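You operate a simulated robot arm through the tools that you are given. There is no shell and no other tool. Be economical: measure what you need, move in short steps, check, and stop when the job is done.

You are at the controls of a simulated two-armed robot. One attempt, no reset.

TASK
Move the spindle from the spent journal roll to the full one.
Fine: hold the spent roll as you pull; stand it in the small paper bin and the full roll on the journal dock. Set down upright: spent journal roll, full journal roll.
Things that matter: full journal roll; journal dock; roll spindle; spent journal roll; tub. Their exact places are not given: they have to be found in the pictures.

Only the result counts: the job must be done as asked and must still hold three seconds after the hand-in. Knocking over, shifting, dropping, spilling or breaking anything else fails it.

THE ROBOT
Two 7-joint arms with fingered hands on one trunk, on a base that drives. Base frame: it is fixed to the floor where the robot stands at the start and does not move with it; the origin is under the middle of the robot, x ahead of it, y to its left, z up; the surface under the hand at the start is at about z = 0.86. Units: m, degrees, N and s.
The left shoulder is at the start at [0.049, 0.124, 1.181], the right one opposite. With the tool pointing down near the work surface each hand reaches from about 0.46 to 0.86 m from the robot's upright axis, wherever it stands, measured 20 degrees to its own side. Places, roughly: journal dock [0.5, -0.3, 0.9]; tub [0.5, -0.5, 0.9]. Payload 3.6 kg a hand.
The TCP of each hand is the grasp point between the finger pads, 0.034 m short of the fingertips. In the tool frame z runs along the fingers and y along their closing line. Largest opening 0.116 m; the body of the gripper starts 0.04 m behind the TCP. The gripper is a hand of 5 fingers: y runs from the thumb to the fingers, the wrist lies at [-0.016, -0.16, -0.164] in the tool frame, and closing takes about 1.5 s.
Orientation is told as [roll, pitch, yaw] about the base's x, y, z axes, in that order, counted from this pose: with the fingers straight down and the wrist toward the robot, the tool's x, y and z point along [0, 1, 0], [1, 0, 0] and [0, 0, -1] of the base frame.

THE INTERFACE
- The arms move only by the tool arm_command. It takes "left_moves", "right_moves" or both (then of equal length, played together; a hand with none holds still); each is a list of rows, each an object of numbers (a shift or turn left out is 0, a gripper value left out holds the last): "x", "y", "z": the shift along the tool's x, y, z in m; "ax", "ay", "az": the turn, a rotation vector about the tool's x, y, z in degrees. In form: [{"x": .., "y": .., "z": .., "ax": .., "ay": .., "az": ..}, ...]. A call has 1 to 20 rows; each row shifts and turns the commanded pose from where the row before left it, along the tool's axes as they then stand. "left_fingers" and "right_fingers" are, for a hand that has rows, the opening in per cent of the stroke, from 0 (shut) to 100 (fully open), set as the call begins (left out, the last holds). A row lasts 0.2 s, in which the tool goes at most 0.05 m and 8.6 degrees; a call with a longer step from one row to the next is refused whole, and so is a gripper value outside its range. A pose out of reach is approached as far as the arm can. The call stops where the force on the tool passes 40 N (or 10 N more than at its start, if that is more) or the arm is blocked; 0.2 s more then pass. Each finger travels about 0.153 m/s and halts on what it meets, pressing with about 29 N; the grip force reading is that of the motor and also rises with nothing between the fingers. The clock runs only during rows and for 0.2 s after the last one: add rows that do not move to give the fingers time. The reply holds the time, the measured pose of the TCP, the force on the tool along the base axes, the opening and the grip force, in the units named above and with some noise, with the torque about the TCP (base axes, N m) and any sound that the robot's microphone picked up.
- Cameras (640 x 400 px; columns grow to the right, rows downward): "scene" is now at [0.1333, -0.0375, 1.3655]; the picture's right is [-0.39, -0.92, -0.00], its down [-0.43, 0.18, -0.88] and it looks along [0.81, -0.34, -0.47] (base axes); focal length 273 px, centre (320, 200). "left" rides on the left gripper at [-0.069, -0.134, -0.11] in its tool frame; the picture's right is [-0.77, -0.19, 0.61], its down [0.59, -0.58, 0.57] and it looks along [0.25, 0.80, 0.55] (tool axes); focal length 256 px, centre (320, 200). "right" rides on the right gripper at [0.069, -0.134, -0.11] in its tool frame; the picture's right is [-0.77, 0.19, -0.61], its down [-0.59, -0.58, 0.57] and it looks along [-0.25, 0.79, 0.55] (tool axes); focal length 256 px, centre (320, 200).
- camera(camera): a new picture of that camera. The clock stands still meanwhile.
- move_column(by): slides the trunk up (or, below 0, down) by that many m; the arms and the scene camera ride with it, the base frame stays. It gives what a move gives, with no picture.
- roll_base(legs): drives the robot by 1 to 6 legs, each [ahead, turn to the left] in m and degrees, along the robot's own axes; the way and the turn of a leg run together, so that a leg with both is an arc; at most 1.5 m and 180 degrees a leg. The arms and the cameras ride along, it lands a little off, and it stops where it bumps. It gives what a move gives.
- set_fingers(index, middle, ring, little, thumb_bend, thumb_turn, hand): sets how far each is bent, from 0 (flat) to 1 (curled in); at 0.3 the hand is open as for a grip, at 0.7 the pads meet at the TCP. One left out holds its place. A second passes; each finger stops where it meets its share of the squeeze, and holds until it gets a number again. A gripper value or a shape takes the hand back. It gives what a move gives, with no picture; readings hold the bend of each and the force on index, middle, ring, little, thumb and palm. thumb_turn goes from beside the hand (0) to across from the fingers (1), as for a grip.
- preshape(shape, hand): the hand has 5 fingers and takes this shape, open, in about a second: jaw (thumb against the fingers, like two jaws); tri (thumb and two fingers); tip (a fingertip pinch); poke (one finger out to press); point (the index stretched); flat (the hand flat); cup (the hand cupped); fist (a fist). The gripper value then closes the fingers along that shape, each until it touches; the sizes above hold for jaw. It gives what a move gives, with no picture.
- turn_head(pan, tilt): turns the head with the scene camera to pan (to the left, within 86 degrees either way) and tilt (down, from -29 to 69), counted from straight ahead of the robot. It gives what a move gives.
- point_at(camera, pixels): for up to 12 pixels [column, row] of the newest picture of that camera ("zoom" is the newest enlarged one), the place [x, y, z] in the base frame of the surface seen there, good to about 0.002 m. The clock stands still meanwhile.
- inspect(camera, box): a new picture of the part [left, top, right, bottom] of that camera's present view, enlarged. The clock stands still meanwhile.
- finish_job(): hands the job in; it is judged then, once.

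Work in short steps. Measure before you move; look again where a grasp or a placing could have gone wrong, and mend it. You have 80 turns and 78 pictures in all, those below and enlarged ones among them. Open the grippers and draw the arms clear of the work before you hand the job in, unless the task says otherwise; then end with one line.

The tools are called after "Request:" by a JSON object that holds its "fn" and its "kwargs". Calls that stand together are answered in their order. arm_command: Moves the arms, as the interface text tells. Its arguments: {"type":"object","properties":{"left_moves":{"type":"array","items":{"type":"object","properties":{"x":{"type":"number"},"y":{"type":"number"},"z":{"type":"number"},"ax":{"type":"number"},"ay":{"type":"number"},"az":{"type":"number"}}}},"left_fingers":{"type":"number"},"right_moves":{"type":"array","items":{"type":"object","properties":{"x":{"type":"number"},"y":{"type":"number"},"z":{"type":"number"},"ax":{"type":"number"},"ay":{"type":"number"},"az":{"type":"number"}}}},"right_fingers":{"type":"number"}},"required":[]} The other tools are called the same way: move_column (by) slides the trunk up or down; preshape (shape, hand) gives the hand a shape; set_fingers (index, middle, ring, little, thumb_bend, thumb_turn, hand) moves the fingers one by one; roll_base (legs) drives the base; turn_head (pan, tilt) turns the head that bears the scene camera; camera (camera) takes a picture; point_at (camera, pixels) gives the place of the surface under pixels of a picture; inspect (camera, box) takes an enlarged picture of a part of a camera's view; finish_job () hands the job in.

At the start:

```text
time: 0.0
left_tcp_pos: [0.4985, 0.0386, 1.2544]
left_orientation: [0.0, 0.0, 0.0]
left_wrist_force: [-0.1, -0.2, -0.3]
left_ft_torque: [0.03, -0.01, -0.03]
left_opening: 0.116
left_grasp_force: 0.0
left_shape: jaw
left_bend: [0.3, 0.3, 0.3, 0.3, 0.3, 0.97]
left_finger forces: [0.1, 0.1, 0.0, 0.0, 0.1, 0.0]
right_tcp_pos: [0.4773, -0.3609, 1.1845]
right_orientation: [-0.1, 0.0, 0.1]
right_wrist_force: [-0.7, -0.7, 0.3]
right_ft_torque: [-0.03, 0.02, 0.01]
right_opening: 0.116
right_grasp_force: 0.1
right_shape: jaw
right_bend: [0.3, 0.3, 0.3, 0.3, 0.3, 0.97]
right_finger forces: [0.0, 0.0, 0.1, 0.0, 0.0, 0.0]
trunk travel left (down, up): [-0.375, 0.387]
robot x, y, heading: [-0.0001, -0.0011, 0.1]
head pan, tilt: [-22.9, 27.8]
```

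scene: 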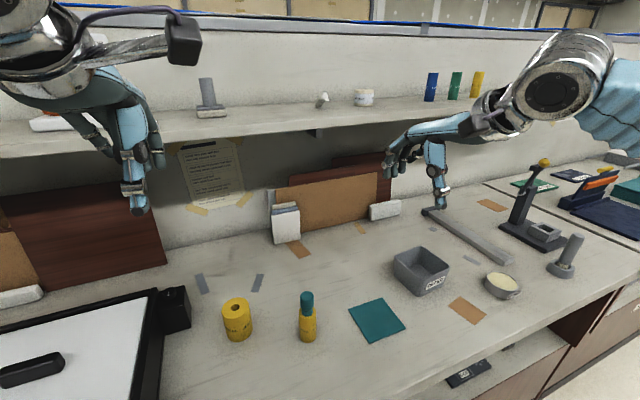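
right: 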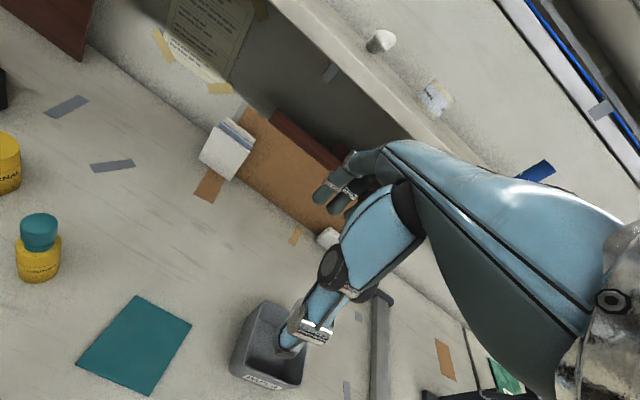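
left: 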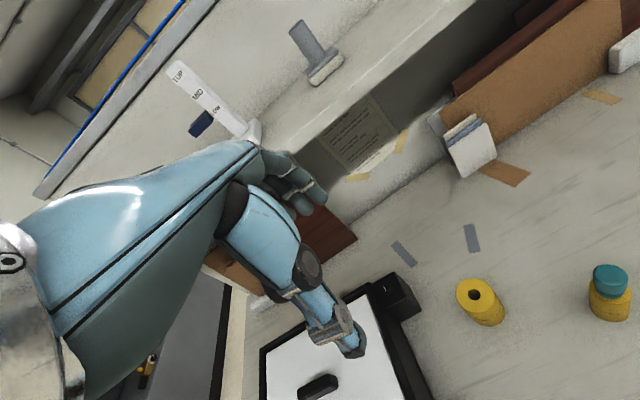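

The full roll with its hole is near (237,318), the roll with the teal spindle near (307,318), the teal dock near (377,320) and the bin near (420,270). I enlarge the view to measure them.

Request:
{"fn": "inspect", "kwargs": {"camera": "scene", "box": [200, 240, 460, 400]}}

Request:
{"fn": "point_at", "kwargs": {"camera": "scene", "pixels": [[236, 301], [238, 325], [306, 294], [307, 325], [350, 319], [377, 299], [405, 329], [368, 342], [420, 270], [395, 258], [423, 245], [448, 268]]}}

```text
2.46 times, centred on (330, 320) of scene
```

zoom: 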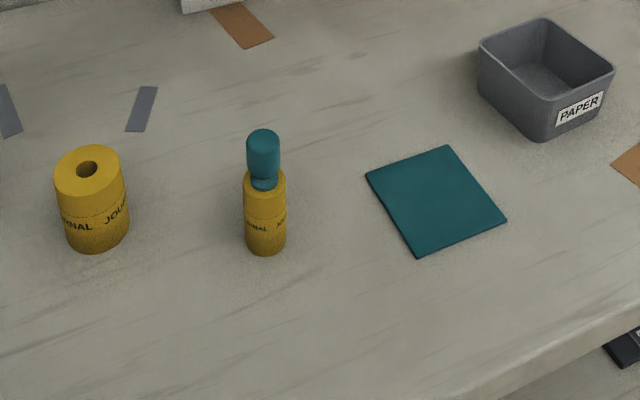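

```text
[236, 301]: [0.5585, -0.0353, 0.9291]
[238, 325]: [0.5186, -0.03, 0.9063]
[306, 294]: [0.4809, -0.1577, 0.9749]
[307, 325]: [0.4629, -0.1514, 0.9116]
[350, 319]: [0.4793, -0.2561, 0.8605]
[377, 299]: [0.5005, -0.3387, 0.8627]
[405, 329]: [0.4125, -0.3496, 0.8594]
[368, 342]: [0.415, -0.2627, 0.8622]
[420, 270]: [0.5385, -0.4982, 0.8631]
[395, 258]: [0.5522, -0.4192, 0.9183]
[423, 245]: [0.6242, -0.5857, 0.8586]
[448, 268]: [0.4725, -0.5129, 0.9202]
```

Now I measure roll tops, spindle handle, hole and bin rim in the enlarged picture.

Request:
{"fn": "point_at", "kwargs": {"camera": "zoom", "pixels": [[263, 134], [263, 155], [264, 183], [250, 178], [284, 180], [264, 195], [264, 248], [247, 215], [284, 215], [251, 155], [276, 155]]}}

Request:
{"fn": "point_at", "kwargs": {"camera": "zoom", "pixels": [[60, 175], [116, 165], [86, 150], [88, 200], [75, 170], [98, 170], [88, 177], [480, 45], [545, 21], [613, 70], [550, 103], [545, 70]]}}

```text
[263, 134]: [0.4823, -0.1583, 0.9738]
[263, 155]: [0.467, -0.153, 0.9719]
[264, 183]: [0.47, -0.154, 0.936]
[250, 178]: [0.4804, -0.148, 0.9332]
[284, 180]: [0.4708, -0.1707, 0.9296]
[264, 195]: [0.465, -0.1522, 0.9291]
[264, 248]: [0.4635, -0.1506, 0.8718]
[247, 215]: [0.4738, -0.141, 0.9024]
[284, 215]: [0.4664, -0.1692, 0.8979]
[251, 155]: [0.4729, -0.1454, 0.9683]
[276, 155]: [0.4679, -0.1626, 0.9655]
```

```text
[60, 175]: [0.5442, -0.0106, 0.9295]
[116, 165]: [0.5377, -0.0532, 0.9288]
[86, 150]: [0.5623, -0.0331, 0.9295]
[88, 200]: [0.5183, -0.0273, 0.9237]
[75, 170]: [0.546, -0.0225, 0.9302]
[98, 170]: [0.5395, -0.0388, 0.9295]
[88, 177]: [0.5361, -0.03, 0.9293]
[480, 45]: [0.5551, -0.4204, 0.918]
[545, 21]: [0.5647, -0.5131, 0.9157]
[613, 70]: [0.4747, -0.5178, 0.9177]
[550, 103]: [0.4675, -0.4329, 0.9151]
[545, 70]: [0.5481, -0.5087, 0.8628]
```

Full roll: axis about (0.541,-0.031), top 0.93, radius 0.0225. Spent roll: axis about (0.479,-0.156), top 0.93, handle to about 0.975. First I shift the left hand aside and bring the right hand above the full roll, to stand it on the dock at about (0.457,-0.302).

Request:
{"fn": "arm_command", "kwargs": {"left_moves": [{"x": 0.025}, {"x": 0.025}, {"x": 0.025}, {"x": 0.025}, {"x": 0.025}, {"x": 0.025}, {"x": 0.025}, {"x": 0.025}, {}, {}], "right_moves": [{}, {}, {"x": 0.041, "y": 0.008, "z": 0.01}, {"x": 0.041, "y": 0.008, "z": 0.01}, {"x": 0.041, "y": 0.008, "z": 0.01}, {"x": 0.041, "y": 0.008, "z": 0.01}, {"x": 0.041, "y": 0.008, "z": 0.01}, {"x": 0.041, "y": 0.008, "z": 0.01}, {"x": 0.041, "y": 0.008, "z": 0.01}, {"x": 0.041, "y": 0.008, "z": 0.01}]}}

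Request:
{"fn": "camera", "kwargs": {"camera": "scene"}}

Request:
{"fn": "camera", "kwargs": {"camera": "right"}}

```text
time: 2.2
left_tcp_pos: [0.4984, 0.2372, 1.2552]
left_orientation: [-0.1, 0.0, 0.0]
left_wrist_force: [0.7, 0.5, -0.9]
left_ft_torque: [-0.02, 0.0, -0.02]
left_opening: 0.116
left_grasp_force: 0.1
left_shape: jaw
left_bend: [0.3, 0.3, 0.3, 0.3, 0.3, 0.97]
left_finger forces: [0.0, 0.0, 0.0, 0.0, 0.1, 0.0]
right_tcp_pos: [0.5213, -0.099, 1.1193]
right_orientation: [0.0, -0.1, 0.1]
right_wrist_force: [-0.1, 0.4, 0.3]
right_ft_torque: [-0.02, 0.05, -0.01]
right_opening: 0.1162
right_grasp_force: 0.0
right_shape: jaw
right_bend: [0.3, 0.3, 0.3, 0.3, 0.3, 0.97]
right_finger forces: [0.0, 0.1, 0.0, 0.0, 0.0, 0.0]
right hand out of reach, approached as far as the arm can: row 9, 10
trunk travel left (down, up): [-0.375, 0.387]
robot x, y, heading: [0.0015, -0.0014, -0.0]
head pan, tilt: [-22.9, 27.8]
```

```text
73 pictures are left
```

scene: 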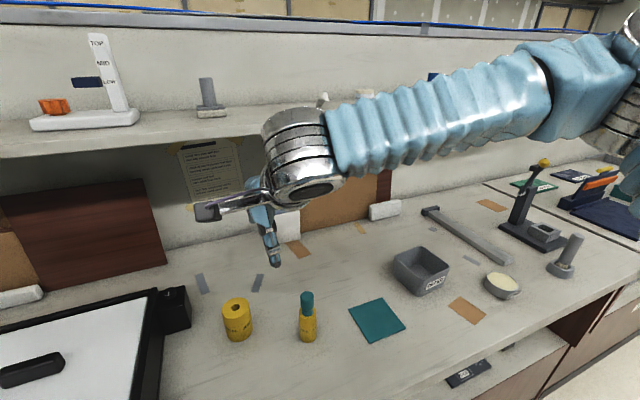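

```text
72 pictures are left
```

right: 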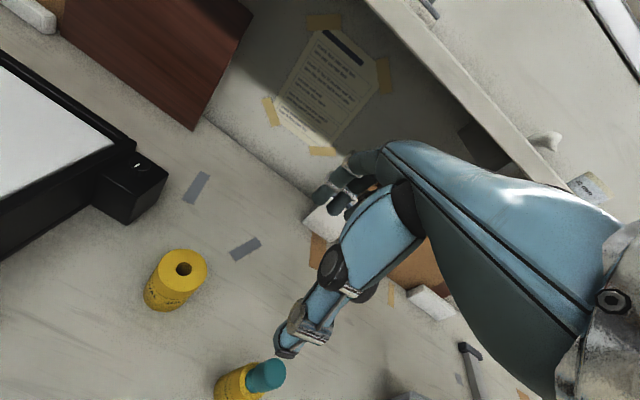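

The right arm stops short at yaw 0, so I turn its wrist outward (yaw about +40) to gain reach.

Request:
{"fn": "arm_command", "kwargs": {"right_moves": [{"az": -8}, {"az": -8}, {"az": -8}, {"az": -8}, {"az": -8}, {}]}}

```text
time: 3.6
left_tcp_pos: [0.4971, 0.2382, 1.2574]
left_orientation: [0.0, -0.1, 0.0]
left_wrist_force: [0.0, 0.2, 0.1]
left_ft_torque: [-0.01, 0.03, 0.0]
left_opening: 0.1159
left_grasp_force: 0.0
left_shape: jaw
left_bend: [0.3, 0.3, 0.3, 0.3, 0.3, 0.97]
left_finger forces: [0.0, 0.1, 0.1, 0.0, 0.0, 0.0]
right_tcp_pos: [0.5213, -0.0971, 1.1234]
right_orientation: [0.0, 0.0, 40.0]
right_wrist_force: [1.1, 0.2, -0.3]
right_ft_torque: [0.05, -0.02, 0.0]
right_opening: 0.116
right_grasp_force: 0.0
right_shape: jaw
right_bend: [0.3, 0.3, 0.3, 0.3, 0.3, 0.97]
right_finger forces: [0.0, 0.1, 0.0, 0.1, 0.1, 0.0]
trunk travel left (down, up): [-0.375, 0.387]
robot x, y, heading: [0.0005, -0.0015, 0.1]
head pan, tilt: [-22.9, 27.8]
```

It turned and now holds at (0.521,-0.097). I shift the remaining (0.020,0.066) to lie over the full roll.

Request:
{"fn": "arm_command", "kwargs": {"right_moves": [{"x": 0.0126, "y": 0.019}, {"x": 0.0126, "y": 0.019}, {"x": 0.0126, "y": 0.019}, {"z": 0.03}, {"z": 0.03}, {"z": 0.03}, {}]}}

Request:
{"fn": "camera", "kwargs": {"camera": "right"}}

```text
time: 5.2
left_tcp_pos: [0.4983, 0.2371, 1.256]
left_orientation: [0.0, 0.0, 0.0]
left_wrist_force: [0.0, -0.4, 0.5]
left_ft_torque: [-0.01, -0.02, -0.01]
left_opening: 0.1162
left_grasp_force: 0.1
left_shape: jaw
left_bend: [0.3, 0.3, 0.3, 0.3, 0.3, 0.97]
left_finger forces: [0.1, 0.1, 0.0, 0.1, 0.1, 0.1]
right_tcp_pos: [0.5244, -0.0467, 1.0475]
right_orientation: [0.2, 0.0, 40.0]
right_wrist_force: [0.0, -0.2, 0.0]
right_ft_torque: [-0.01, -0.02, 0.01]
right_opening: 0.1157
right_grasp_force: 0.1
right_shape: jaw
right_bend: [0.3, 0.3, 0.3, 0.3, 0.3, 0.97]
right_finger forces: [0.0, 0.0, 0.0, 0.0, 0.0, 0.1]
right hand out of reach, approached as far as the arm can: row 3, 4, 5, 6
trunk travel left (down, up): [-0.375, 0.387]
robot x, y, heading: [-0.0005, 0.0021, 0.1]
head pan, tilt: [-22.9, 27.8]
```

```text
71 pictures are left
```

right: 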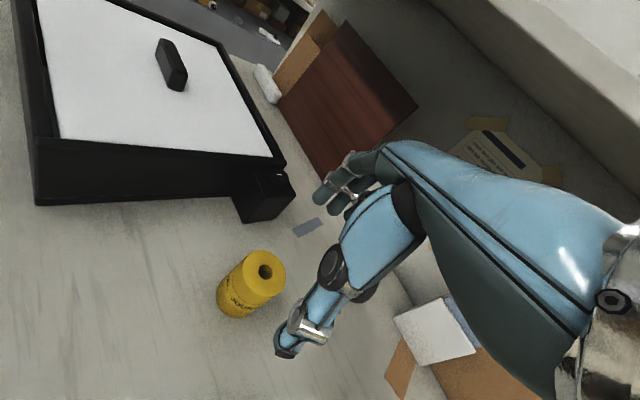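

Just short again. I turn the base 12 degrees to the left to bring the rolls into the right arm's zone; the hands are above everything there.

Request:
{"fn": "roll_base", "kwargs": {"legs": [[0, 12]]}}

Request:
{"fn": "camera", "kwargs": {"camera": "right"}}

```text
time: 6.4
left_tcp_pos: [0.4388, 0.3369, 1.2564]
left_orientation: [-0.2, 0.1, 12.0]
left_wrist_force: [-0.3, -0.2, 0.3]
left_ft_torque: [-0.01, -0.04, 0.0]
left_opening: 0.1158
left_grasp_force: 0.0
left_shape: jaw
left_bend: [0.3, 0.3, 0.3, 0.3, 0.3, 0.97]
left_finger forces: [0.0, 0.0, 0.1, 0.0, 0.0, 0.1]
right_tcp_pos: [0.5237, 0.0632, 1.0485]
right_orientation: [0.0, 0.0, 52.0]
right_wrist_force: [0.1, 0.7, -0.3]
right_ft_torque: [-0.01, 0.02, 0.02]
right_opening: 0.1159
right_grasp_force: 0.0
right_shape: jaw
right_bend: [0.3, 0.3, 0.3, 0.3, 0.3, 0.97]
right_finger forces: [0.0, 0.0, 0.0, 0.0, 0.0, 0.0]
trunk travel left (down, up): [-0.375, 0.387]
robot x, y, heading: [-0.0003, -0.0002, 12.0]
head pan, tilt: [-22.9, 27.8]
```

```text
70 pictures are left
```

right: 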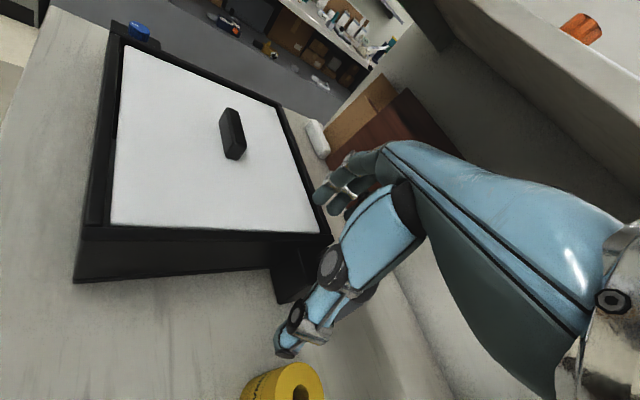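

I turn the wrist back to yaw 20 and shift over the full roll.

Request:
{"fn": "arm_command", "kwargs": {"right_moves": [{"az": 8}, {"az": 8}, {"az": 8}, {"az": 8}, {"x": -0.0314, "y": -0.0054}, {"x": -0.0314, "y": -0.0054}, {"x": -0.0314, "y": -0.0054}, {}]}}

Request:
{"fn": "camera", "kwargs": {"camera": "scene"}}

Request:
{"fn": "camera", "kwargs": {"camera": "right"}}

```text
time: 8.2
left_tcp_pos: [0.4383, 0.336, 1.2565]
left_orientation: [-0.1, 0.0, 12.0]
left_wrist_force: [-0.9, 0.5, 0.5]
left_ft_torque: [-0.01, 0.01, 0.01]
left_opening: 0.1161
left_grasp_force: 0.1
left_shape: jaw
left_bend: [0.3, 0.3, 0.3, 0.3, 0.3, 0.97]
left_finger forces: [0.1, 0.0, 0.1, 0.0, 0.1, 0.0]
right_tcp_pos: [0.5293, -0.0611, 1.0628]
right_orientation: [0.0, 0.0, 24.1]
right_wrist_force: [-0.3, 0.5, -1.7]
right_ft_torque: [-0.02, -0.04, 0.0]
right_opening: 0.1159
right_grasp_force: 0.1
right_shape: jaw
right_bend: [0.3, 0.3, 0.3, 0.3, 0.3, 0.97]
right_finger forces: [0.1, 0.0, 0.0, 0.1, 0.0, 0.0]
right hand out of reach, approached as far as the arm can: row 1, 2, 3, 4
trunk travel left (down, up): [-0.375, 0.387]
robot x, y, heading: [-0.0017, -0.0004, 11.7]
head pan, tilt: [-22.9, 27.8]
```

```text
69 pictures are left
```

scene: 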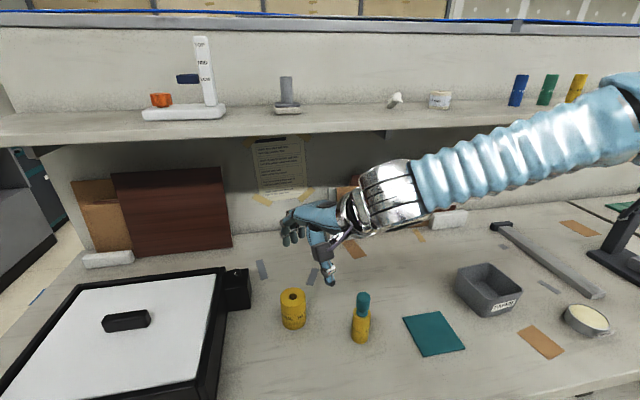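

```text
68 pictures are left
```

right: 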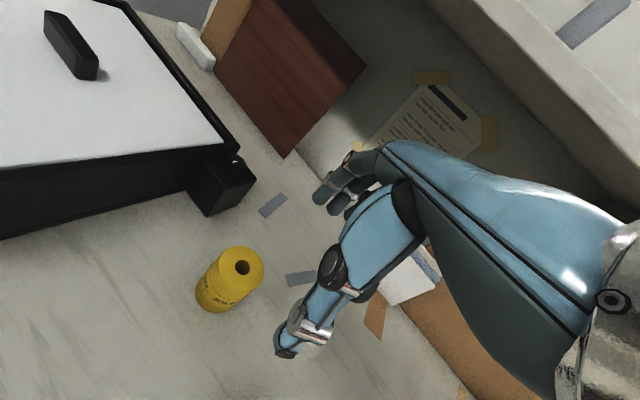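

TCP is at (0.529,-0.061,1.063), yaw 24; I shift (0.011,0.030) to the roll axis and come down to just above its top.

Request:
{"fn": "arm_command", "kwargs": {"right_moves": [{"x": 0.0115, "y": 0.0112}, {"x": 0.0115, "y": 0.0112}, {"z": 0.025}, {"z": 0.025}, {}]}}

Request:
{"fn": "camera", "kwargs": {"camera": "right"}}

```text
time: 9.4
left_tcp_pos: [0.4378, 0.3353, 1.2565]
left_orientation: [0.0, 0.0, 11.9]
left_wrist_force: [1.1, -0.1, -0.1]
left_ft_torque: [0.02, -0.03, -0.01]
left_opening: 0.1159
left_grasp_force: 0.1
left_shape: jaw
left_bend: [0.3, 0.3, 0.3, 0.3, 0.3, 0.97]
left_finger forces: [0.0, 0.1, 0.1, 0.0, 0.0, 0.0]
right_tcp_pos: [0.5368, -0.0312, 1.0104]
right_orientation: [-0.1, -0.1, 24.0]
right_wrist_force: [0.3, 0.4, 0.6]
right_ft_torque: [-0.02, 0.04, 0.0]
right_opening: 0.1159
right_grasp_force: 0.1
right_shape: jaw
right_bend: [0.3, 0.3, 0.3, 0.3, 0.3, 0.97]
right_finger forces: [0.0, 0.0, 0.0, 0.1, 0.1, 0.1]
trunk travel left (down, up): [-0.375, 0.387]
robot x, y, heading: [0.0005, 0.0002, 11.9]
head pan, tilt: [-22.9, 27.8]
```

```text
67 pictures are left
```

right: 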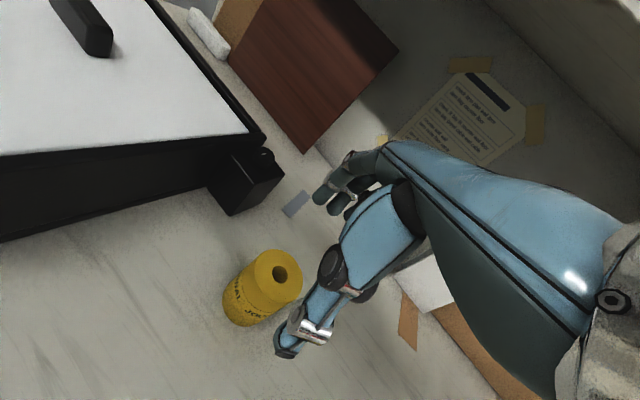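

The roll lies under the TCP on the tool's z line between thumb and fingers. I descend to TCP z about 0.908.

Request:
{"fn": "arm_command", "kwargs": {"right_moves": [{"z": 0.025, "y": 0.003}, {"z": 0.025}, {"z": 0.025}, {"z": 0.025}, {}]}}

Request:
{"fn": "camera", "kwargs": {"camera": "right"}}

Request:
{"fn": "inspect", "kwargs": {"camera": "scene", "box": [220, 220, 420, 360]}}

```text
time: 10.6
left_tcp_pos: [0.4375, 0.3361, 1.2568]
left_orientation: [0.1, 0.1, 12.0]
left_wrist_force: [0.3, 0.2, -0.3]
left_ft_torque: [0.01, 0.0, -0.01]
left_opening: 0.1158
left_grasp_force: 0.0
left_shape: jaw
left_bend: [0.3, 0.3, 0.3, 0.3, 0.3, 0.97]
left_finger forces: [0.0, 0.0, 0.0, 0.0, 0.0, 0.0]
right_tcp_pos: [0.5316, -0.0549, 0.9349]
right_orientation: [0.0, 0.0, 24.0]
right_wrist_force: [-0.1, 0.5, 0.1]
right_ft_torque: [0.03, 0.01, -0.01]
right_opening: 0.1157
right_grasp_force: 0.0
right_shape: jaw
right_bend: [0.3, 0.3, 0.3, 0.3, 0.3, 0.97]
right_finger forces: [0.1, 0.0, 0.0, 0.0, 0.0, 0.0]
right hand out of reach, approached as far as the arm can: row 2, 3, 4
trunk travel left (down, up): [-0.375, 0.387]
robot x, y, heading: [0.0053, -0.0001, 11.9]
head pan, tilt: [-22.9, 27.8]
```

```text
66 pictures are left
```

right: 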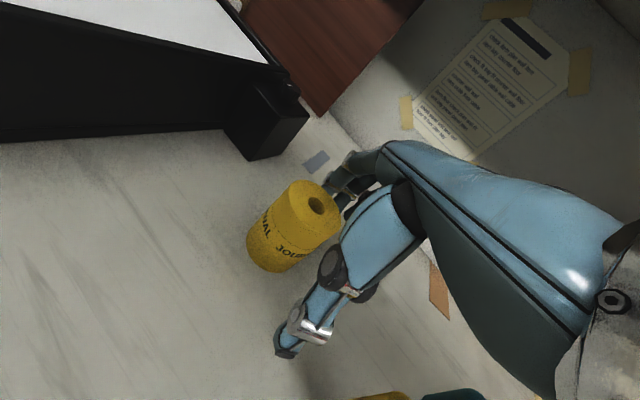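

```text
2.86 times, centred on (320, 290) of scene
```

zoom: 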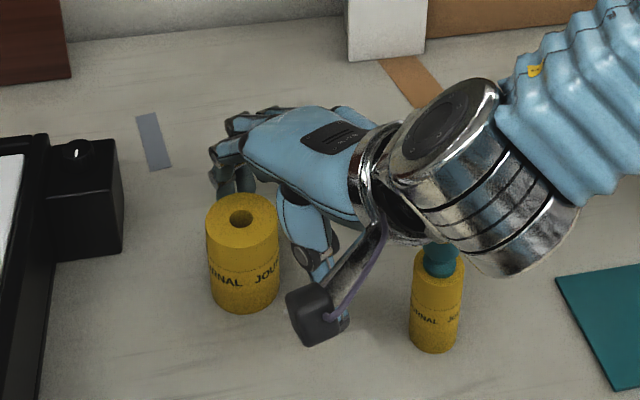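

The right arm runs out of room again, as the rolls stand near the inner edge of its reach. I lift clear and back the base off by 0.13 m so the work falls mid-range.

Request:
{"fn": "arm_command", "kwargs": {"right_moves": [{"z": -0.04}, {"z": -0.04}, {"z": -0.04}, {"z": -0.03}, {}]}}

Request:
{"fn": "roll_base", "kwargs": {"legs": [[-0.13, 0]]}}

```text
time: 11.8
left_tcp_pos: [0.4378, 0.3353, 1.2559]
left_orientation: [0.0, 0.0, 12.0]
left_wrist_force: [-0.9, -0.2, 0.4]
left_ft_torque: [0.0, -0.02, -0.03]
left_opening: 0.1159
left_grasp_force: 0.0
left_shape: jaw
left_bend: [0.3, 0.3, 0.3, 0.3, 0.3, 0.97]
left_finger forces: [0.1, 0.1, 0.1, 0.0, 0.0, 0.1]
right_tcp_pos: [0.5322, -0.053, 1.0846]
right_orientation: [0.1, 0.0, 24.0]
right_wrist_force: [0.7, 0.9, -0.9]
right_ft_torque: [-0.01, 0.01, 0.0]
right_opening: 0.1161
right_grasp_force: 0.1
right_shape: jaw
right_bend: [0.3, 0.3, 0.3, 0.3, 0.3, 0.97]
right_finger forces: [0.0, 0.0, 0.0, 0.0, 0.0, 0.0]
trunk travel left (down, up): [-0.375, 0.387]
robot x, y, heading: [-0.0023, 0.0004, 11.8]
head pan, tilt: [-22.9, 27.8]
```

```text
time: 13.1
left_tcp_pos: [0.3347, 0.3151, 1.2466]
left_orientation: [0.4, 0.9, 12.1]
left_wrist_force: [-2.6, -0.5, 1.2]
left_ft_torque: [0.03, -0.14, 0.02]
left_opening: 0.1161
left_grasp_force: 0.0
left_shape: jaw
left_bend: [0.3, 0.3, 0.3, 0.3, 0.3, 0.97]
left_finger forces: [0.0, 0.1, 0.0, 0.0, 0.1, 0.0]
right_tcp_pos: [0.4272, -0.0732, 1.0761]
right_orientation: [0.3, 0.4, 24.4]
right_wrist_force: [-1.9, -1.2, 2.4]
right_ft_torque: [0.01, -0.09, -0.04]
right_opening: 0.1161
right_grasp_force: 0.0
right_shape: jaw
right_bend: [0.3, 0.3, 0.3, 0.3, 0.3, 0.97]
right_finger forces: [0.0, 0.0, 0.0, 0.0, 0.0, 0.1]
trunk travel left (down, up): [-0.375, 0.387]
robot x, y, heading: [-0.1211, -0.0246, 11.8]
head pan, tilt: [-22.9, 27.8]
stopped in leg 1: the robot was blocked; the commanded pose is now the measured one
```

The base stopped at -0.121, near enough; I ease off 0.01 forward and then bring the right hand over the full roll again.

Request:
{"fn": "roll_base", "kwargs": {"legs": [[0.01, 0]]}}

Request:
{"fn": "arm_command", "kwargs": {"right_moves": [{"x": -0.002, "y": 0.037}, {"x": -0.002, "y": 0.037}, {"x": -0.002, "y": 0.037}, {"z": 0.03}, {"z": 0.03}, {}]}}

```text
time: 14.0
left_tcp_pos: [0.2525, 0.3315, 1.2294]
left_orientation: [8.3, 0.6, 26.5]
left_wrist_force: [-4.7, 7.0, -2.8]
left_ft_torque: [-0.54, -0.26, -0.19]
left_opening: 0.1159
left_grasp_force: 0.1
left_shape: jaw
left_bend: [0.3, 0.3, 0.3, 0.3, 0.3, 0.97]
left_finger forces: [0.0, 0.0, 0.0, 0.0, 0.0, 0.0]
right_tcp_pos: [0.469, -0.1271, 1.1591]
right_orientation: [-2.3, -11.2, 13.7]
right_wrist_force: [19.4, -34.0, -67.4]
right_ft_torque: [3.13, -1.32, 1.16]
right_opening: 0.116
right_grasp_force: 0.0
right_shape: jaw
right_bend: [0.3, 0.3, 0.3, 0.3, 0.3, 0.97]
right_finger forces: [0.0, 0.0, 0.0, 0.1, 0.1, 0.0]
trunk travel left (down, up): [-0.375, 0.387]
robot x, y, heading: [-0.1149, -0.023, 11.9]
head pan, tilt: [-22.9, 27.8]
stopped in leg 1: the robot was blocked; the commanded pose is now the measured one
```

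```text
time: 14.3
left_tcp_pos: [0.1487, 0.2909, 1.2967]
left_orientation: [0.2, -15.1, 23.4]
left_wrist_force: [-1.1, 0.5, 0.2]
left_ft_torque: [-0.07, 0.01, -0.05]
left_opening: 0.1158
left_grasp_force: 0.0
left_shape: jaw
left_bend: [0.3, 0.3, 0.3, 0.3, 0.3, 0.97]
left_finger forces: [0.0, 0.0, 0.0, 0.0, 0.1, 0.0]
right_tcp_pos: [0.3755, -0.1562, 1.2628]
right_orientation: [5.2, -22.8, 8.0]
right_wrist_force: [6.8, -5.2, -26.1]
right_ft_torque: [0.85, -0.4, 0.37]
right_opening: 0.1159
right_grasp_force: 0.0
right_shape: jaw
right_bend: [0.3, 0.3, 0.3, 0.3, 0.3, 0.97]
right_finger forces: [0.0, 0.0, 0.0, 0.0, 0.0, 0.0]
trunk travel left (down, up): [-0.375, 0.387]
robot x, y, heading: [-0.1132, -0.0236, 11.4]
head pan, tilt: [-22.9, 27.8]
stopped in row 1 (left hand): the arm was blocked; the commanded pose is now the measured one
```

The arms jolted unexpectedly; I look before anything else.

Request:
{"fn": "camera", "kwargs": {"camera": "scene"}}

Request:
{"fn": "camera", "kwargs": {"camera": "left"}}

Request:
{"fn": "camera", "kwargs": {"camera": "right"}}

```text
64 pictures are left
```

scene: 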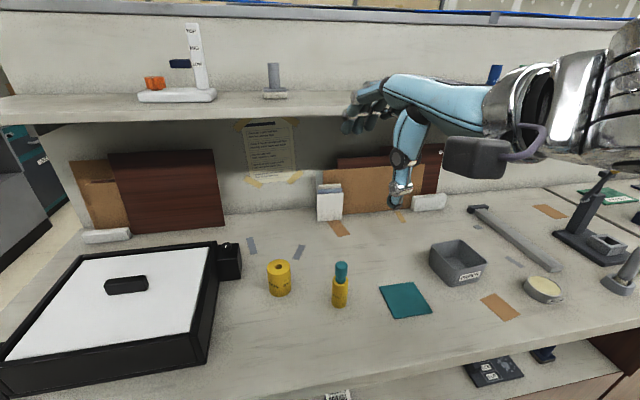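

```text
63 pictures are left
```

left: 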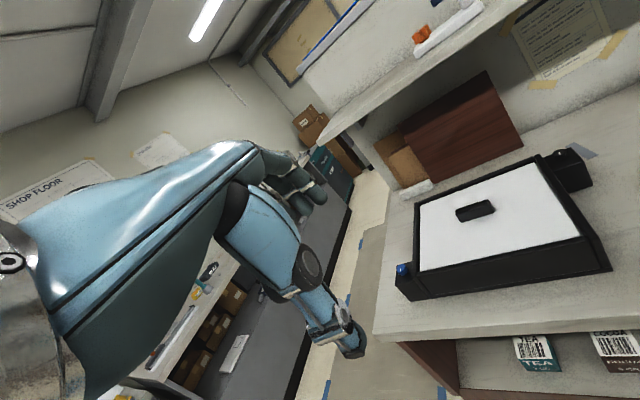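

```text
62 pictures are left
```

right: 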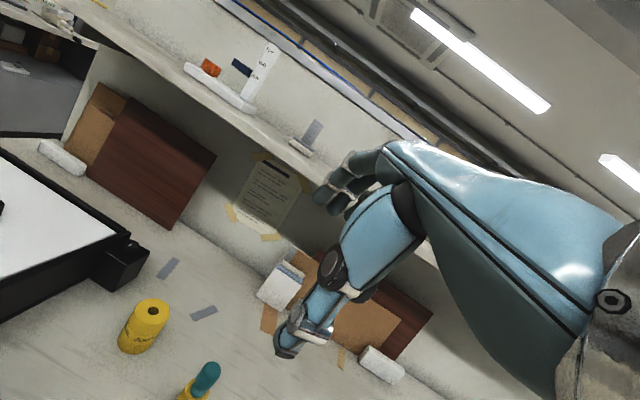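

The rolls still stand. I let the arms settle with still rows and read whether they hold.

Request:
{"fn": "arm_command", "kwargs": {"left_moves": [{}, {}, {}], "right_moves": [{}, {}, {}]}}

```text
time: 14.7
left_tcp_pos: [0.0726, 0.2881, 1.273]
left_orientation: [2.2, -7.7, 26.2]
left_wrist_force: [2.2, 1.3, 1.3]
left_ft_torque: [-0.06, 0.2, -0.02]
left_opening: 0.1159
left_grasp_force: 0.1
left_shape: jaw
left_bend: [0.3, 0.3, 0.3, 0.3, 0.3, 0.97]
left_finger forces: [0.1, 0.0, 0.0, 0.1, 0.0, 0.0]
right_tcp_pos: [0.309, -0.169, 1.2655]
right_orientation: [6.4, -25.3, 8.2]
right_wrist_force: [2.0, 0.5, -4.2]
right_ft_torque: [0.09, -0.2, 0.01]
right_opening: 0.1158
right_grasp_force: 0.2
right_shape: jaw
right_bend: [0.3, 0.3, 0.3, 0.3, 0.3, 0.97]
right_finger forces: [0.1, 0.0, 0.0, 0.0, 0.1, 0.0]
trunk travel left (down, up): [-0.375, 0.387]
robot x, y, heading: [-0.1173, -0.0259, 10.9]
head pan, tilt: [-22.9, 27.8]
stopped in row 1 (left hand): the arm was blocked; the commanded pose is now the measured one
```

The left arm reports being blocked, probably its elbow behind the robot. I drive the left hand forward along its y, and hold the right.

Request:
{"fn": "arm_command", "kwargs": {"left_moves": [{"y": 0.03}, {"y": 0.03}, {"y": 0.03}, {"y": 0.03}, {"y": 0.03}]}}

```text
time: 15.8
left_tcp_pos: [0.2492, 0.3653, 1.2763]
left_orientation: [4.0, -5.7, 26.8]
left_wrist_force: [-0.2, 0.1, -0.7]
left_ft_torque: [-0.01, 0.02, 0.01]
left_opening: 0.1158
left_grasp_force: 0.0
left_shape: jaw
left_bend: [0.3, 0.3, 0.3, 0.3, 0.3, 0.97]
left_finger forces: [0.0, 0.0, 0.0, 0.0, 0.1, 0.0]
right_tcp_pos: [0.348, -0.157, 1.2515]
right_orientation: [5.6, -23.7, 9.3]
right_wrist_force: [0.1, -0.3, -0.3]
right_ft_torque: [-0.01, 0.05, 0.0]
right_opening: 0.1159
right_grasp_force: 0.1
right_shape: jaw
right_bend: [0.3, 0.3, 0.3, 0.3, 0.3, 0.97]
right_finger forces: [0.0, 0.0, 0.0, 0.0, 0.0, 0.0]
trunk travel left (down, up): [-0.375, 0.387]
robot x, y, heading: [-0.1116, -0.0258, 11.0]
head pan, tilt: [-22.9, 27.8]
```

Stable again, base at x -0.112. I level the right hand (pitch -24, roll 6) to yaw about 24 and bring the left hand further ahead.

Request:
{"fn": "arm_command", "kwargs": {"left_moves": [{"y": 0.025}, {"y": 0.025}, {"y": 0.025}, {"y": 0.025}, {"y": 0.025}, {}], "right_moves": [{"ax": 8, "y": 0.02}, {"ax": 8, "y": 0.02}, {"ax": 7.7, "y": 0.02}, {"ay": -5.6, "y": 0.02}, {"az": -8}, {"az": -7}]}}

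```text
time: 17.2
left_tcp_pos: [0.35, 0.4212, 1.2886]
left_orientation: [3.8, -6.1, 26.6]
left_wrist_force: [-0.3, -0.4, 0.5]
left_ft_torque: [0.01, 0.0, 0.02]
left_opening: 0.1158
left_grasp_force: 0.1
left_shape: jaw
left_bend: [0.3, 0.3, 0.3, 0.3, 0.3, 0.97]
left_finger forces: [0.0, 0.0, 0.0, 0.1, 0.1, 0.0]
right_tcp_pos: [0.4137, -0.1424, 1.2689]
right_orientation: [-1.0, -0.2, 27.0]
right_wrist_force: [-0.8, 0.0, 1.0]
right_ft_torque: [0.0, 0.0, -0.02]
right_opening: 0.1161
right_grasp_force: 0.0
right_shape: jaw
right_bend: [0.3, 0.3, 0.3, 0.3, 0.3, 0.97]
right_finger forces: [0.0, 0.0, 0.0, 0.0, 0.1, 0.0]
trunk travel left (down, up): [-0.375, 0.387]
robot x, y, heading: [-0.1146, -0.0238, 11.1]
head pan, tilt: [-22.9, 27.8]
```

Both hands are level and steady. I move the right hand over the full roll at z about 1.03.

Request:
{"fn": "arm_command", "kwargs": {"right_moves": [{"x": 0.0069, "y": 0.0273, "z": 0.035}, {"x": 0.0069, "y": 0.0273, "z": 0.035}, {"x": 0.0069, "y": 0.0273, "z": 0.04}, {"x": 0.0069, "y": 0.0273, "z": 0.04}, {"x": 0.0069, "y": 0.0273, "z": 0.04}, {"x": 0.0069, "y": 0.0273, "z": 0.04}, {}]}}

Request:
{"fn": "point_at", "kwargs": {"camera": "scene", "pixels": [[278, 264], [278, 285], [341, 266], [341, 292]]}}

```text
time: 18.9
left_tcp_pos: [0.3518, 0.4205, 1.2887]
left_orientation: [3.7, -6.0, 26.8]
left_wrist_force: [-0.1, 0.1, -0.8]
left_ft_torque: [-0.02, 0.03, -0.04]
left_opening: 0.1162
left_grasp_force: 0.0
left_shape: jaw
left_bend: [0.3, 0.3, 0.3, 0.3, 0.3, 0.97]
left_finger forces: [0.0, 0.0, 0.1, 0.0, 0.0, 0.0]
right_tcp_pos: [0.5218, -0.0594, 1.0507]
right_orientation: [-0.8, 0.0, 26.9]
right_wrist_force: [-0.5, -0.3, 0.5]
right_ft_torque: [-0.03, 0.0, 0.03]
right_opening: 0.1159
right_grasp_force: 0.0
right_shape: jaw
right_bend: [0.3, 0.3, 0.3, 0.3, 0.3, 0.97]
right_finger forces: [0.0, 0.0, 0.0, 0.0, 0.1, 0.0]
right hand out of reach, approached as far as the arm can: row 6
trunk travel left (down, up): [-0.375, 0.387]
robot x, y, heading: [-0.1162, -0.0235, 11.2]
head pan, tilt: [-22.9, 27.8]
```

```text
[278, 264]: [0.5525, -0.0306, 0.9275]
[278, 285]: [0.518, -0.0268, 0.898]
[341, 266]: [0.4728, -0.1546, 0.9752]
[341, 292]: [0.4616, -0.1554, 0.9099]
```

Rolls unchanged. The last row was again clipped at (0.522,-0.059); I try the remaining shift in small rows with a bit more yaw.

Request:
{"fn": "arm_command", "kwargs": {"right_moves": [{"az": -6}, {"az": -6}, {"x": 0.005, "y": 0.008}, {"x": 0.005, "y": 0.008}, {"x": 0.005, "y": 0.008}, {"z": 0.02}, {"z": 0.02}, {"z": 0.02}, {}]}}

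Request:
{"fn": "camera", "kwargs": {"camera": "scene"}}

```text
time: 20.9
left_tcp_pos: [0.351, 0.4207, 1.2882]
left_orientation: [3.8, -6.0, 26.8]
left_wrist_force: [0.1, -0.4, 0.1]
left_ft_torque: [0.0, 0.01, -0.04]
left_opening: 0.1163
left_grasp_force: 0.0
left_shape: jaw
left_bend: [0.3, 0.3, 0.3, 0.3, 0.3, 0.97]
left_finger forces: [0.0, 0.0, 0.1, 0.0, 0.0, 0.0]
right_tcp_pos: [0.5032, -0.0625, 1.0087]
right_orientation: [-0.9, 0.3, 39.0]
right_wrist_force: [0.0, -0.4, -0.1]
right_ft_torque: [0.0, -0.01, 0.01]
right_opening: 0.1159
right_grasp_force: 0.1
right_shape: jaw
right_bend: [0.3, 0.3, 0.3, 0.3, 0.3, 0.97]
right_finger forces: [0.1, 0.0, 0.0, 0.0, 0.0, 0.1]
right hand out of reach, approached as far as the arm can: row 4, 5, 6, 7, 8
trunk travel left (down, up): [-0.375, 0.387]
robot x, y, heading: [-0.1136, -0.0265, 11.2]
head pan, tilt: [-22.9, 27.8]
```

```text
61 pictures are left
```

scene: 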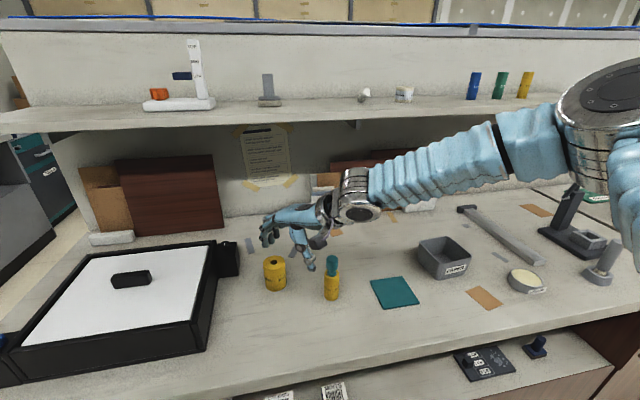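

The limit seems to lie in how far across the body the right hand must work. I raise the hand and turn the base 14 degrees more to the left, so the full roll lies well on the right arm's own side.

Request:
{"fn": "arm_command", "kwargs": {"right_moves": [{"z": -0.04}, {"z": -0.04}, {}]}}

Request:
{"fn": "roll_base", "kwargs": {"legs": [[0, 14]]}}

```text
time: 21.6
left_tcp_pos: [0.3501, 0.4202, 1.2883]
left_orientation: [3.7, -6.0, 26.8]
left_wrist_force: [0.6, 0.7, -0.9]
left_ft_torque: [-0.01, 0.01, 0.01]
left_opening: 0.1161
left_grasp_force: 0.0
left_shape: jaw
left_bend: [0.3, 0.3, 0.3, 0.3, 0.3, 0.97]
left_finger forces: [0.0, 0.0, 0.0, 0.0, 0.0, 0.1]
right_tcp_pos: [0.5031, -0.0622, 1.0858]
right_orientation: [-0.8, 0.2, 39.0]
right_wrist_force: [-0.1, 0.1, 0.0]
right_ft_torque: [0.0, 0.0, -0.01]
right_opening: 0.1158
right_grasp_force: 0.1
right_shape: jaw
right_bend: [0.3, 0.3, 0.3, 0.3, 0.3, 0.97]
right_finger forces: [0.0, 0.0, 0.0, 0.0, 0.0, 0.1]
trunk travel left (down, up): [-0.375, 0.387]
robot x, y, heading: [-0.112, -0.027, 11.1]
head pan, tilt: [-22.9, 27.8]
```

```text
time: 22.5
left_tcp_pos: [0.3321, 0.4419, 1.2836]
left_orientation: [4.0, -5.4, 29.3]
left_wrist_force: [-0.5, -0.5, 2.3]
left_ft_torque: [-0.05, 0.05, -0.02]
left_opening: 0.116
left_grasp_force: 0.1
left_shape: jaw
left_bend: [0.3, 0.3, 0.3, 0.3, 0.3, 0.97]
left_finger forces: [0.1, 0.0, 0.0, 0.0, 0.0, 0.0]
right_tcp_pos: [0.5059, -0.0457, 1.0806]
right_orientation: [-0.9, 0.7, 40.0]
right_wrist_force: [0.3, 1.2, 1.5]
right_ft_torque: [-0.09, 0.01, -0.02]
right_opening: 0.1162
right_grasp_force: 0.0
right_shape: jaw
right_bend: [0.3, 0.3, 0.3, 0.3, 0.3, 0.97]
right_finger forces: [0.0, 0.1, 0.0, 0.0, 0.1, 0.0]
trunk travel left (down, up): [-0.375, 0.387]
robot x, y, heading: [-0.1147, -0.0232, 12.7]
head pan, tilt: [-22.9, 27.8]
stopped in leg 1: the robot was blocked; the commanded pose is now the measured one
```

Blocked again, so something stands close by. I turn the head left to see what the left arm meets.

Request:
{"fn": "turn_head", "kwargs": {"pan": 80, "tilt": 25}}

Request:
{"fn": "camera", "kwargs": {"camera": "scene"}}

Request:
{"fn": "turn_head", "kwargs": {"pan": -80, "tilt": 25}}

Request:
{"fn": "camera", "kwargs": {"camera": "scene"}}

```text
time: 24.3
left_tcp_pos: [0.3333, 0.4385, 1.2839]
left_orientation: [4.0, -5.4, 29.4]
left_wrist_force: [-0.4, 0.3, 0.7]
left_ft_torque: [0.01, 0.07, 0.0]
left_opening: 0.1162
left_grasp_force: 0.1
left_shape: jaw
left_bend: [0.3, 0.3, 0.3, 0.3, 0.3, 0.97]
left_finger forces: [0.0, 0.0, 0.0, 0.0, 0.0, 0.1]
right_tcp_pos: [0.5064, -0.0498, 1.083]
right_orientation: [-0.8, 0.7, 40.0]
right_wrist_force: [0.1, 0.1, 0.3]
right_ft_torque: [0.01, 0.04, 0.01]
right_opening: 0.116
right_grasp_force: 0.1
right_shape: jaw
right_bend: [0.3, 0.3, 0.3, 0.3, 0.3, 0.97]
right_finger forces: [0.1, 0.1, 0.0, 0.0, 0.1, 0.0]
trunk travel left (down, up): [-0.375, 0.387]
robot x, y, heading: [-0.1147, -0.026, 12.6]
head pan, tilt: [80.0, 25.0]
```

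```text
60 pictures are left
```

scene: 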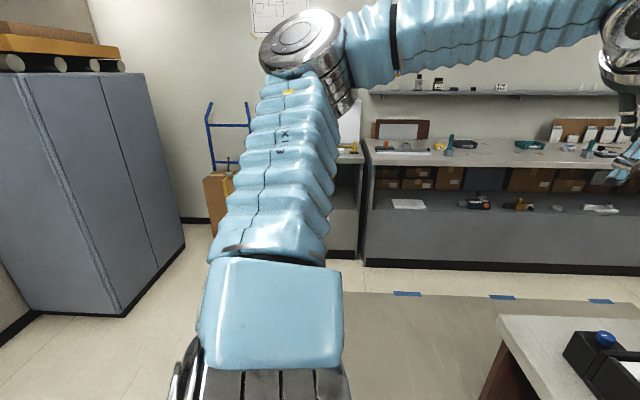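

```text
time: 26.7
left_tcp_pos: [0.3338, 0.4403, 1.2847]
left_orientation: [4.1, -5.5, 29.4]
left_wrist_force: [-1.7, 0.2, 0.2]
left_ft_torque: [0.0, 0.03, 0.03]
left_opening: 0.1159
left_grasp_force: 0.1
left_shape: jaw
left_bend: [0.3, 0.3, 0.3, 0.3, 0.3, 0.97]
left_finger forces: [0.0, 0.0, 0.0, 0.0, 0.0, 0.0]
right_tcp_pos: [0.5068, -0.0488, 1.0813]
right_orientation: [-0.8, 0.7, 39.9]
right_wrist_force: [0.6, -0.2, -0.3]
right_ft_torque: [0.0, -0.03, -0.01]
right_opening: 0.116
right_grasp_force: 0.1
right_shape: jaw
right_bend: [0.3, 0.3, 0.3, 0.3, 0.3, 0.97]
right_finger forces: [0.0, 0.0, 0.0, 0.0, 0.1, 0.0]
trunk travel left (down, up): [-0.375, 0.387]
robot x, y, heading: [-0.1145, -0.0255, 12.7]
head pan, tilt: [-80.0, 25.0]
```

```text
59 pictures are left
```

scene: 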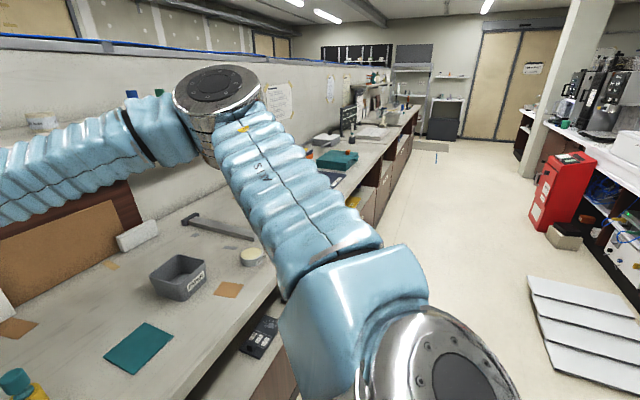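

The elbows stand out like wings but the floor at the sides is open, so the base probably touches something behind. I drive 0.10 m ahead again, then read.

Request:
{"fn": "roll_base", "kwargs": {"legs": [[0.09, 0]]}}

Request:
{"fn": "turn_head", "kwargs": {"pan": -35, "tilt": 30}}

Request:
{"fn": "camera", "kwargs": {"camera": "scene"}}

```text
time: 28.4
left_tcp_pos: [0.3048, 0.4295, 1.3309]
left_orientation: [1.7, -14.0, 28.4]
left_wrist_force: [3.0, 0.4, 3.4]
left_ft_torque: [-0.04, 0.32, 0.0]
left_opening: 0.1157
left_grasp_force: 0.0
left_shape: jaw
left_bend: [0.3, 0.3, 0.3, 0.3, 0.3, 0.97]
left_finger forces: [0.0, 0.1, 0.0, 0.1, 0.0, 0.0]
right_tcp_pos: [0.5117, -0.0645, 1.1498]
right_orientation: [-4.0, -7.5, 38.0]
right_wrist_force: [0.6, 2.1, 0.5]
right_ft_torque: [-0.15, 0.11, 0.01]
right_opening: 0.1159
right_grasp_force: 0.0
right_shape: jaw
right_bend: [0.3, 0.3, 0.3, 0.3, 0.3, 0.97]
right_finger forces: [0.1, 0.1, 0.0, 0.0, 0.0, 0.1]
trunk travel left (down, up): [-0.375, 0.387]
robot x, y, heading: [-0.0272, -0.0022, 12.8]
head pan, tilt: [-80.0, 25.0]
stopped in leg 1: the robot was blocked; the commanded pose is now the measured one
```

```text
time: 29.5
left_tcp_pos: [0.3309, 0.4342, 1.3213]
left_orientation: [2.5, -12.3, 28.6]
left_wrist_force: [1.5, 0.6, -0.9]
left_ft_torque: [-0.01, 0.06, 0.01]
left_opening: 0.1158
left_grasp_force: 0.1
left_shape: jaw
left_bend: [0.3, 0.3, 0.3, 0.3, 0.3, 0.97]
left_finger forces: [0.1, 0.0, 0.0, 0.1, 0.0, 0.0]
right_tcp_pos: [0.5373, -0.0602, 1.1346]
right_orientation: [-3.2, -5.9, 38.1]
right_wrist_force: [0.7, 0.5, -1.0]
right_ft_torque: [-0.01, 0.05, -0.02]
right_opening: 0.116
right_grasp_force: 0.1
right_shape: jaw
right_bend: [0.3, 0.3, 0.3, 0.3, 0.3, 0.97]
right_finger forces: [0.0, 0.0, 0.0, 0.0, 0.0, 0.0]
trunk travel left (down, up): [-0.375, 0.387]
robot x, y, heading: [-0.0261, -0.0099, 12.9]
head pan, tilt: [-35.0, 30.0]
```

```text
58 pictures are left
```

scene: 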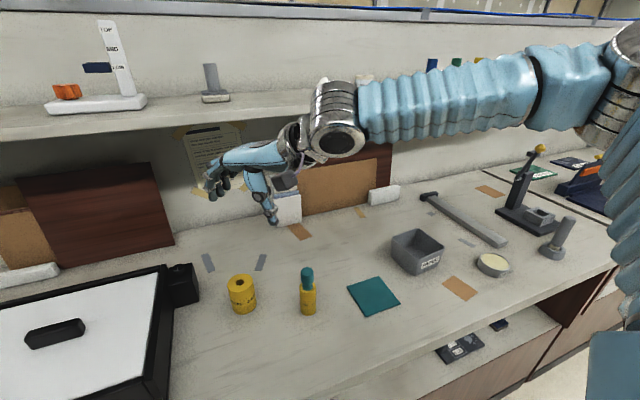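

The base is at x -0.026 now and the arms are calm; rolls unmoved. I turn 12 degrees left for the right arm.

Request:
{"fn": "roll_base", "kwargs": {"legs": [[0, 12]]}}

```text
time: 30.7
left_tcp_pos: [0.2434, 0.5023, 1.3178]
left_orientation: [2.4, -11.9, 40.5]
left_wrist_force: [0.2, -0.5, -0.6]
left_ft_torque: [0.0, 0.01, 0.03]
left_opening: 0.1157
left_grasp_force: 0.1
left_shape: jaw
left_bend: [0.3, 0.3, 0.3, 0.3, 0.3, 0.97]
left_finger forces: [0.0, 0.0, 0.1, 0.0, 0.0, 0.1]
right_tcp_pos: [0.5468, 0.0594, 1.1318]
right_orientation: [-3.1, -5.6, 49.8]
right_wrist_force: [0.0, -0.5, -0.3]
right_ft_torque: [0.06, 0.0, -0.01]
right_opening: 0.1161
right_grasp_force: 0.0
right_shape: jaw
right_bend: [0.3, 0.3, 0.3, 0.3, 0.3, 0.97]
right_finger forces: [0.1, 0.0, 0.0, 0.1, 0.0, 0.1]
trunk travel left (down, up): [-0.375, 0.387]
robot x, y, heading: [-0.0216, -0.0066, 24.5]
head pan, tilt: [-35.0, 30.0]
```

Good turn, heading 24.5. I level the right hand, set yaw about 30 and shift over the full roll.

Request:
{"fn": "arm_command", "kwargs": {"right_moves": [{"ax": 5.6}, {"ay": 3.1, "az": 6}, {"az": 7}, {"az": 7}, {"x": -0.025, "y": -0.0167}, {"x": -0.025, "y": -0.0167}, {"x": -0.025, "y": -0.0167}, {"z": 0.03}, {"z": 0.03}, {"z": 0.03}, {}]}}

Request:
{"fn": "camera", "kwargs": {"camera": "right"}}

```text
time: 33.1
left_tcp_pos: [0.2443, 0.5023, 1.3185]
left_orientation: [2.4, -12.1, 40.6]
left_wrist_force: [-0.7, -0.6, -0.1]
left_ft_torque: [-0.01, -0.01, -0.01]
left_opening: 0.1162
left_grasp_force: 0.1
left_shape: jaw
left_bend: [0.3, 0.3, 0.3, 0.3, 0.3, 0.97]
left_finger forces: [0.1, 0.0, 0.0, 0.0, 0.0, 0.1]
right_tcp_pos: [0.5393, -0.0295, 1.0416]
right_orientation: [0.1, -0.3, 29.6]
right_wrist_force: [-0.5, -0.5, 0.2]
right_ft_torque: [0.0, -0.03, -0.02]
right_opening: 0.1159
right_grasp_force: 0.0
right_shape: jaw
right_bend: [0.3, 0.3, 0.3, 0.3, 0.3, 0.97]
right_finger forces: [0.0, 0.0, 0.0, 0.0, 0.0, 0.0]
trunk travel left (down, up): [-0.375, 0.387]
robot x, y, heading: [-0.0249, -0.0016, 24.6]
head pan, tilt: [-35.0, 30.0]
```

```text
57 pictures are left
```

right: 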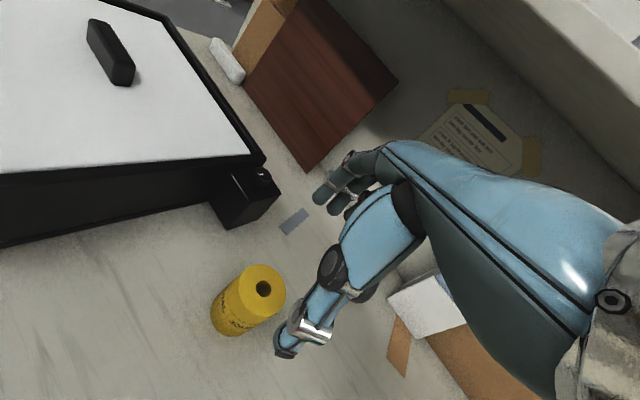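

On target at (0.539,-0.030), no clipping. I descend to z about 0.907.

Request:
{"fn": "arm_command", "kwargs": {"right_moves": [{"z": 0.03}, {"z": 0.03}, {"z": 0.03}, {"z": 0.025}, {"z": 0.02}, {}]}}

Request:
{"fn": "camera", "kwargs": {"camera": "right"}}

Request:
{"fn": "camera", "kwargs": {"camera": "scene"}}

```text
time: 34.5
left_tcp_pos: [0.2439, 0.5019, 1.3172]
left_orientation: [2.6, -12.0, 40.6]
left_wrist_force: [-0.9, -0.3, 0.4]
left_ft_torque: [-0.03, -0.01, 0.04]
left_opening: 0.1159
left_grasp_force: 0.0
left_shape: jaw
left_bend: [0.3, 0.3, 0.3, 0.3, 0.3, 0.97]
left_finger forces: [0.1, 0.0, 0.0, 0.1, 0.0, 0.0]
right_tcp_pos: [0.5405, -0.0296, 0.9054]
right_orientation: [0.1, -0.2, 29.6]
right_wrist_force: [0.5, 0.6, 0.2]
right_ft_torque: [0.01, -0.01, -0.02]
right_opening: 0.1159
right_grasp_force: 0.1
right_shape: jaw
right_bend: [0.3, 0.3, 0.3, 0.3, 0.3, 0.97]
right_finger forces: [0.0, 0.0, 0.1, 0.0, 0.1, 0.0]
trunk travel left (down, up): [-0.375, 0.387]
robot x, y, heading: [-0.0207, -0.0067, 24.6]
head pan, tilt: [-35.0, 30.0]
```

```text
56 pictures are left
```

right: 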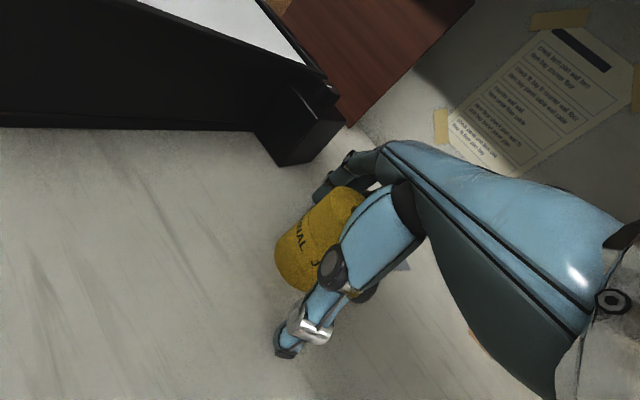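

```text
55 pictures are left
```

scene: 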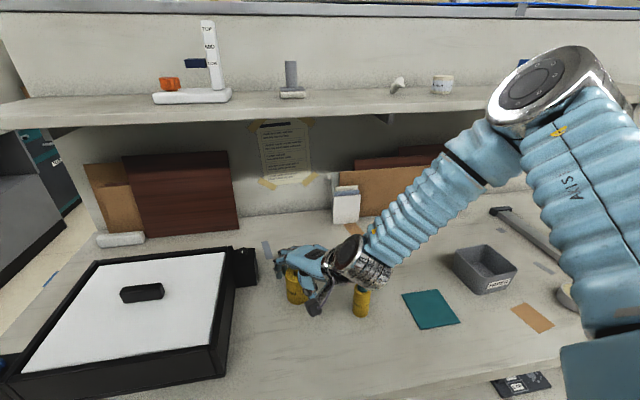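

The roll sits between thumb and fingers. I close the hand on it.

Request:
{"fn": "arm_command", "kwargs": {"right_moves": [{}, {}, {}, {}, {}, {}, {}], "right_fingers": 0}}

Request:
{"fn": "inspect", "kwargs": {"camera": "scene", "box": [220, 200, 420, 340]}}

```text
time: 36.1
left_tcp_pos: [0.243, 0.5028, 1.3177]
left_orientation: [2.5, -12.0, 40.6]
left_wrist_force: [0.1, -0.3, 0.6]
left_ft_torque: [0.01, -0.03, -0.01]
left_opening: 0.1159
left_grasp_force: 0.0
left_shape: jaw
left_bend: [0.3, 0.3, 0.3, 0.3, 0.3, 0.97]
left_finger forces: [0.0, 0.0, 0.0, 0.0, 0.0, 0.0]
right_tcp_pos: [0.5397, -0.0277, 0.9061]
right_orientation: [0.0, -0.2, 29.5]
right_wrist_force: [-0.7, -0.6, 3.4]
right_ft_torque: [0.05, -0.04, 0.02]
right_opening: 0.0519
right_grasp_force: 28.9
right_shape: jaw
right_bend: [0.54, 0.54, 0.7, 0.68, 0.58, 0.99]
right_finger forces: [16.8, 8.7, 3.1, 0.1, 30.9, 0.0]
trunk travel left (down, up): [-0.375, 0.387]
robot x, y, heading: [-0.0243, -0.0045, 24.7]
head pan, tilt: [-35.0, 30.0]
```

```text
2.86 times, centred on (320, 270) of scene
```

zoom: 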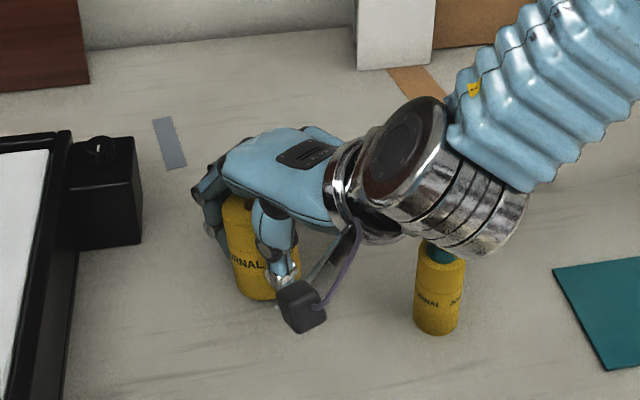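

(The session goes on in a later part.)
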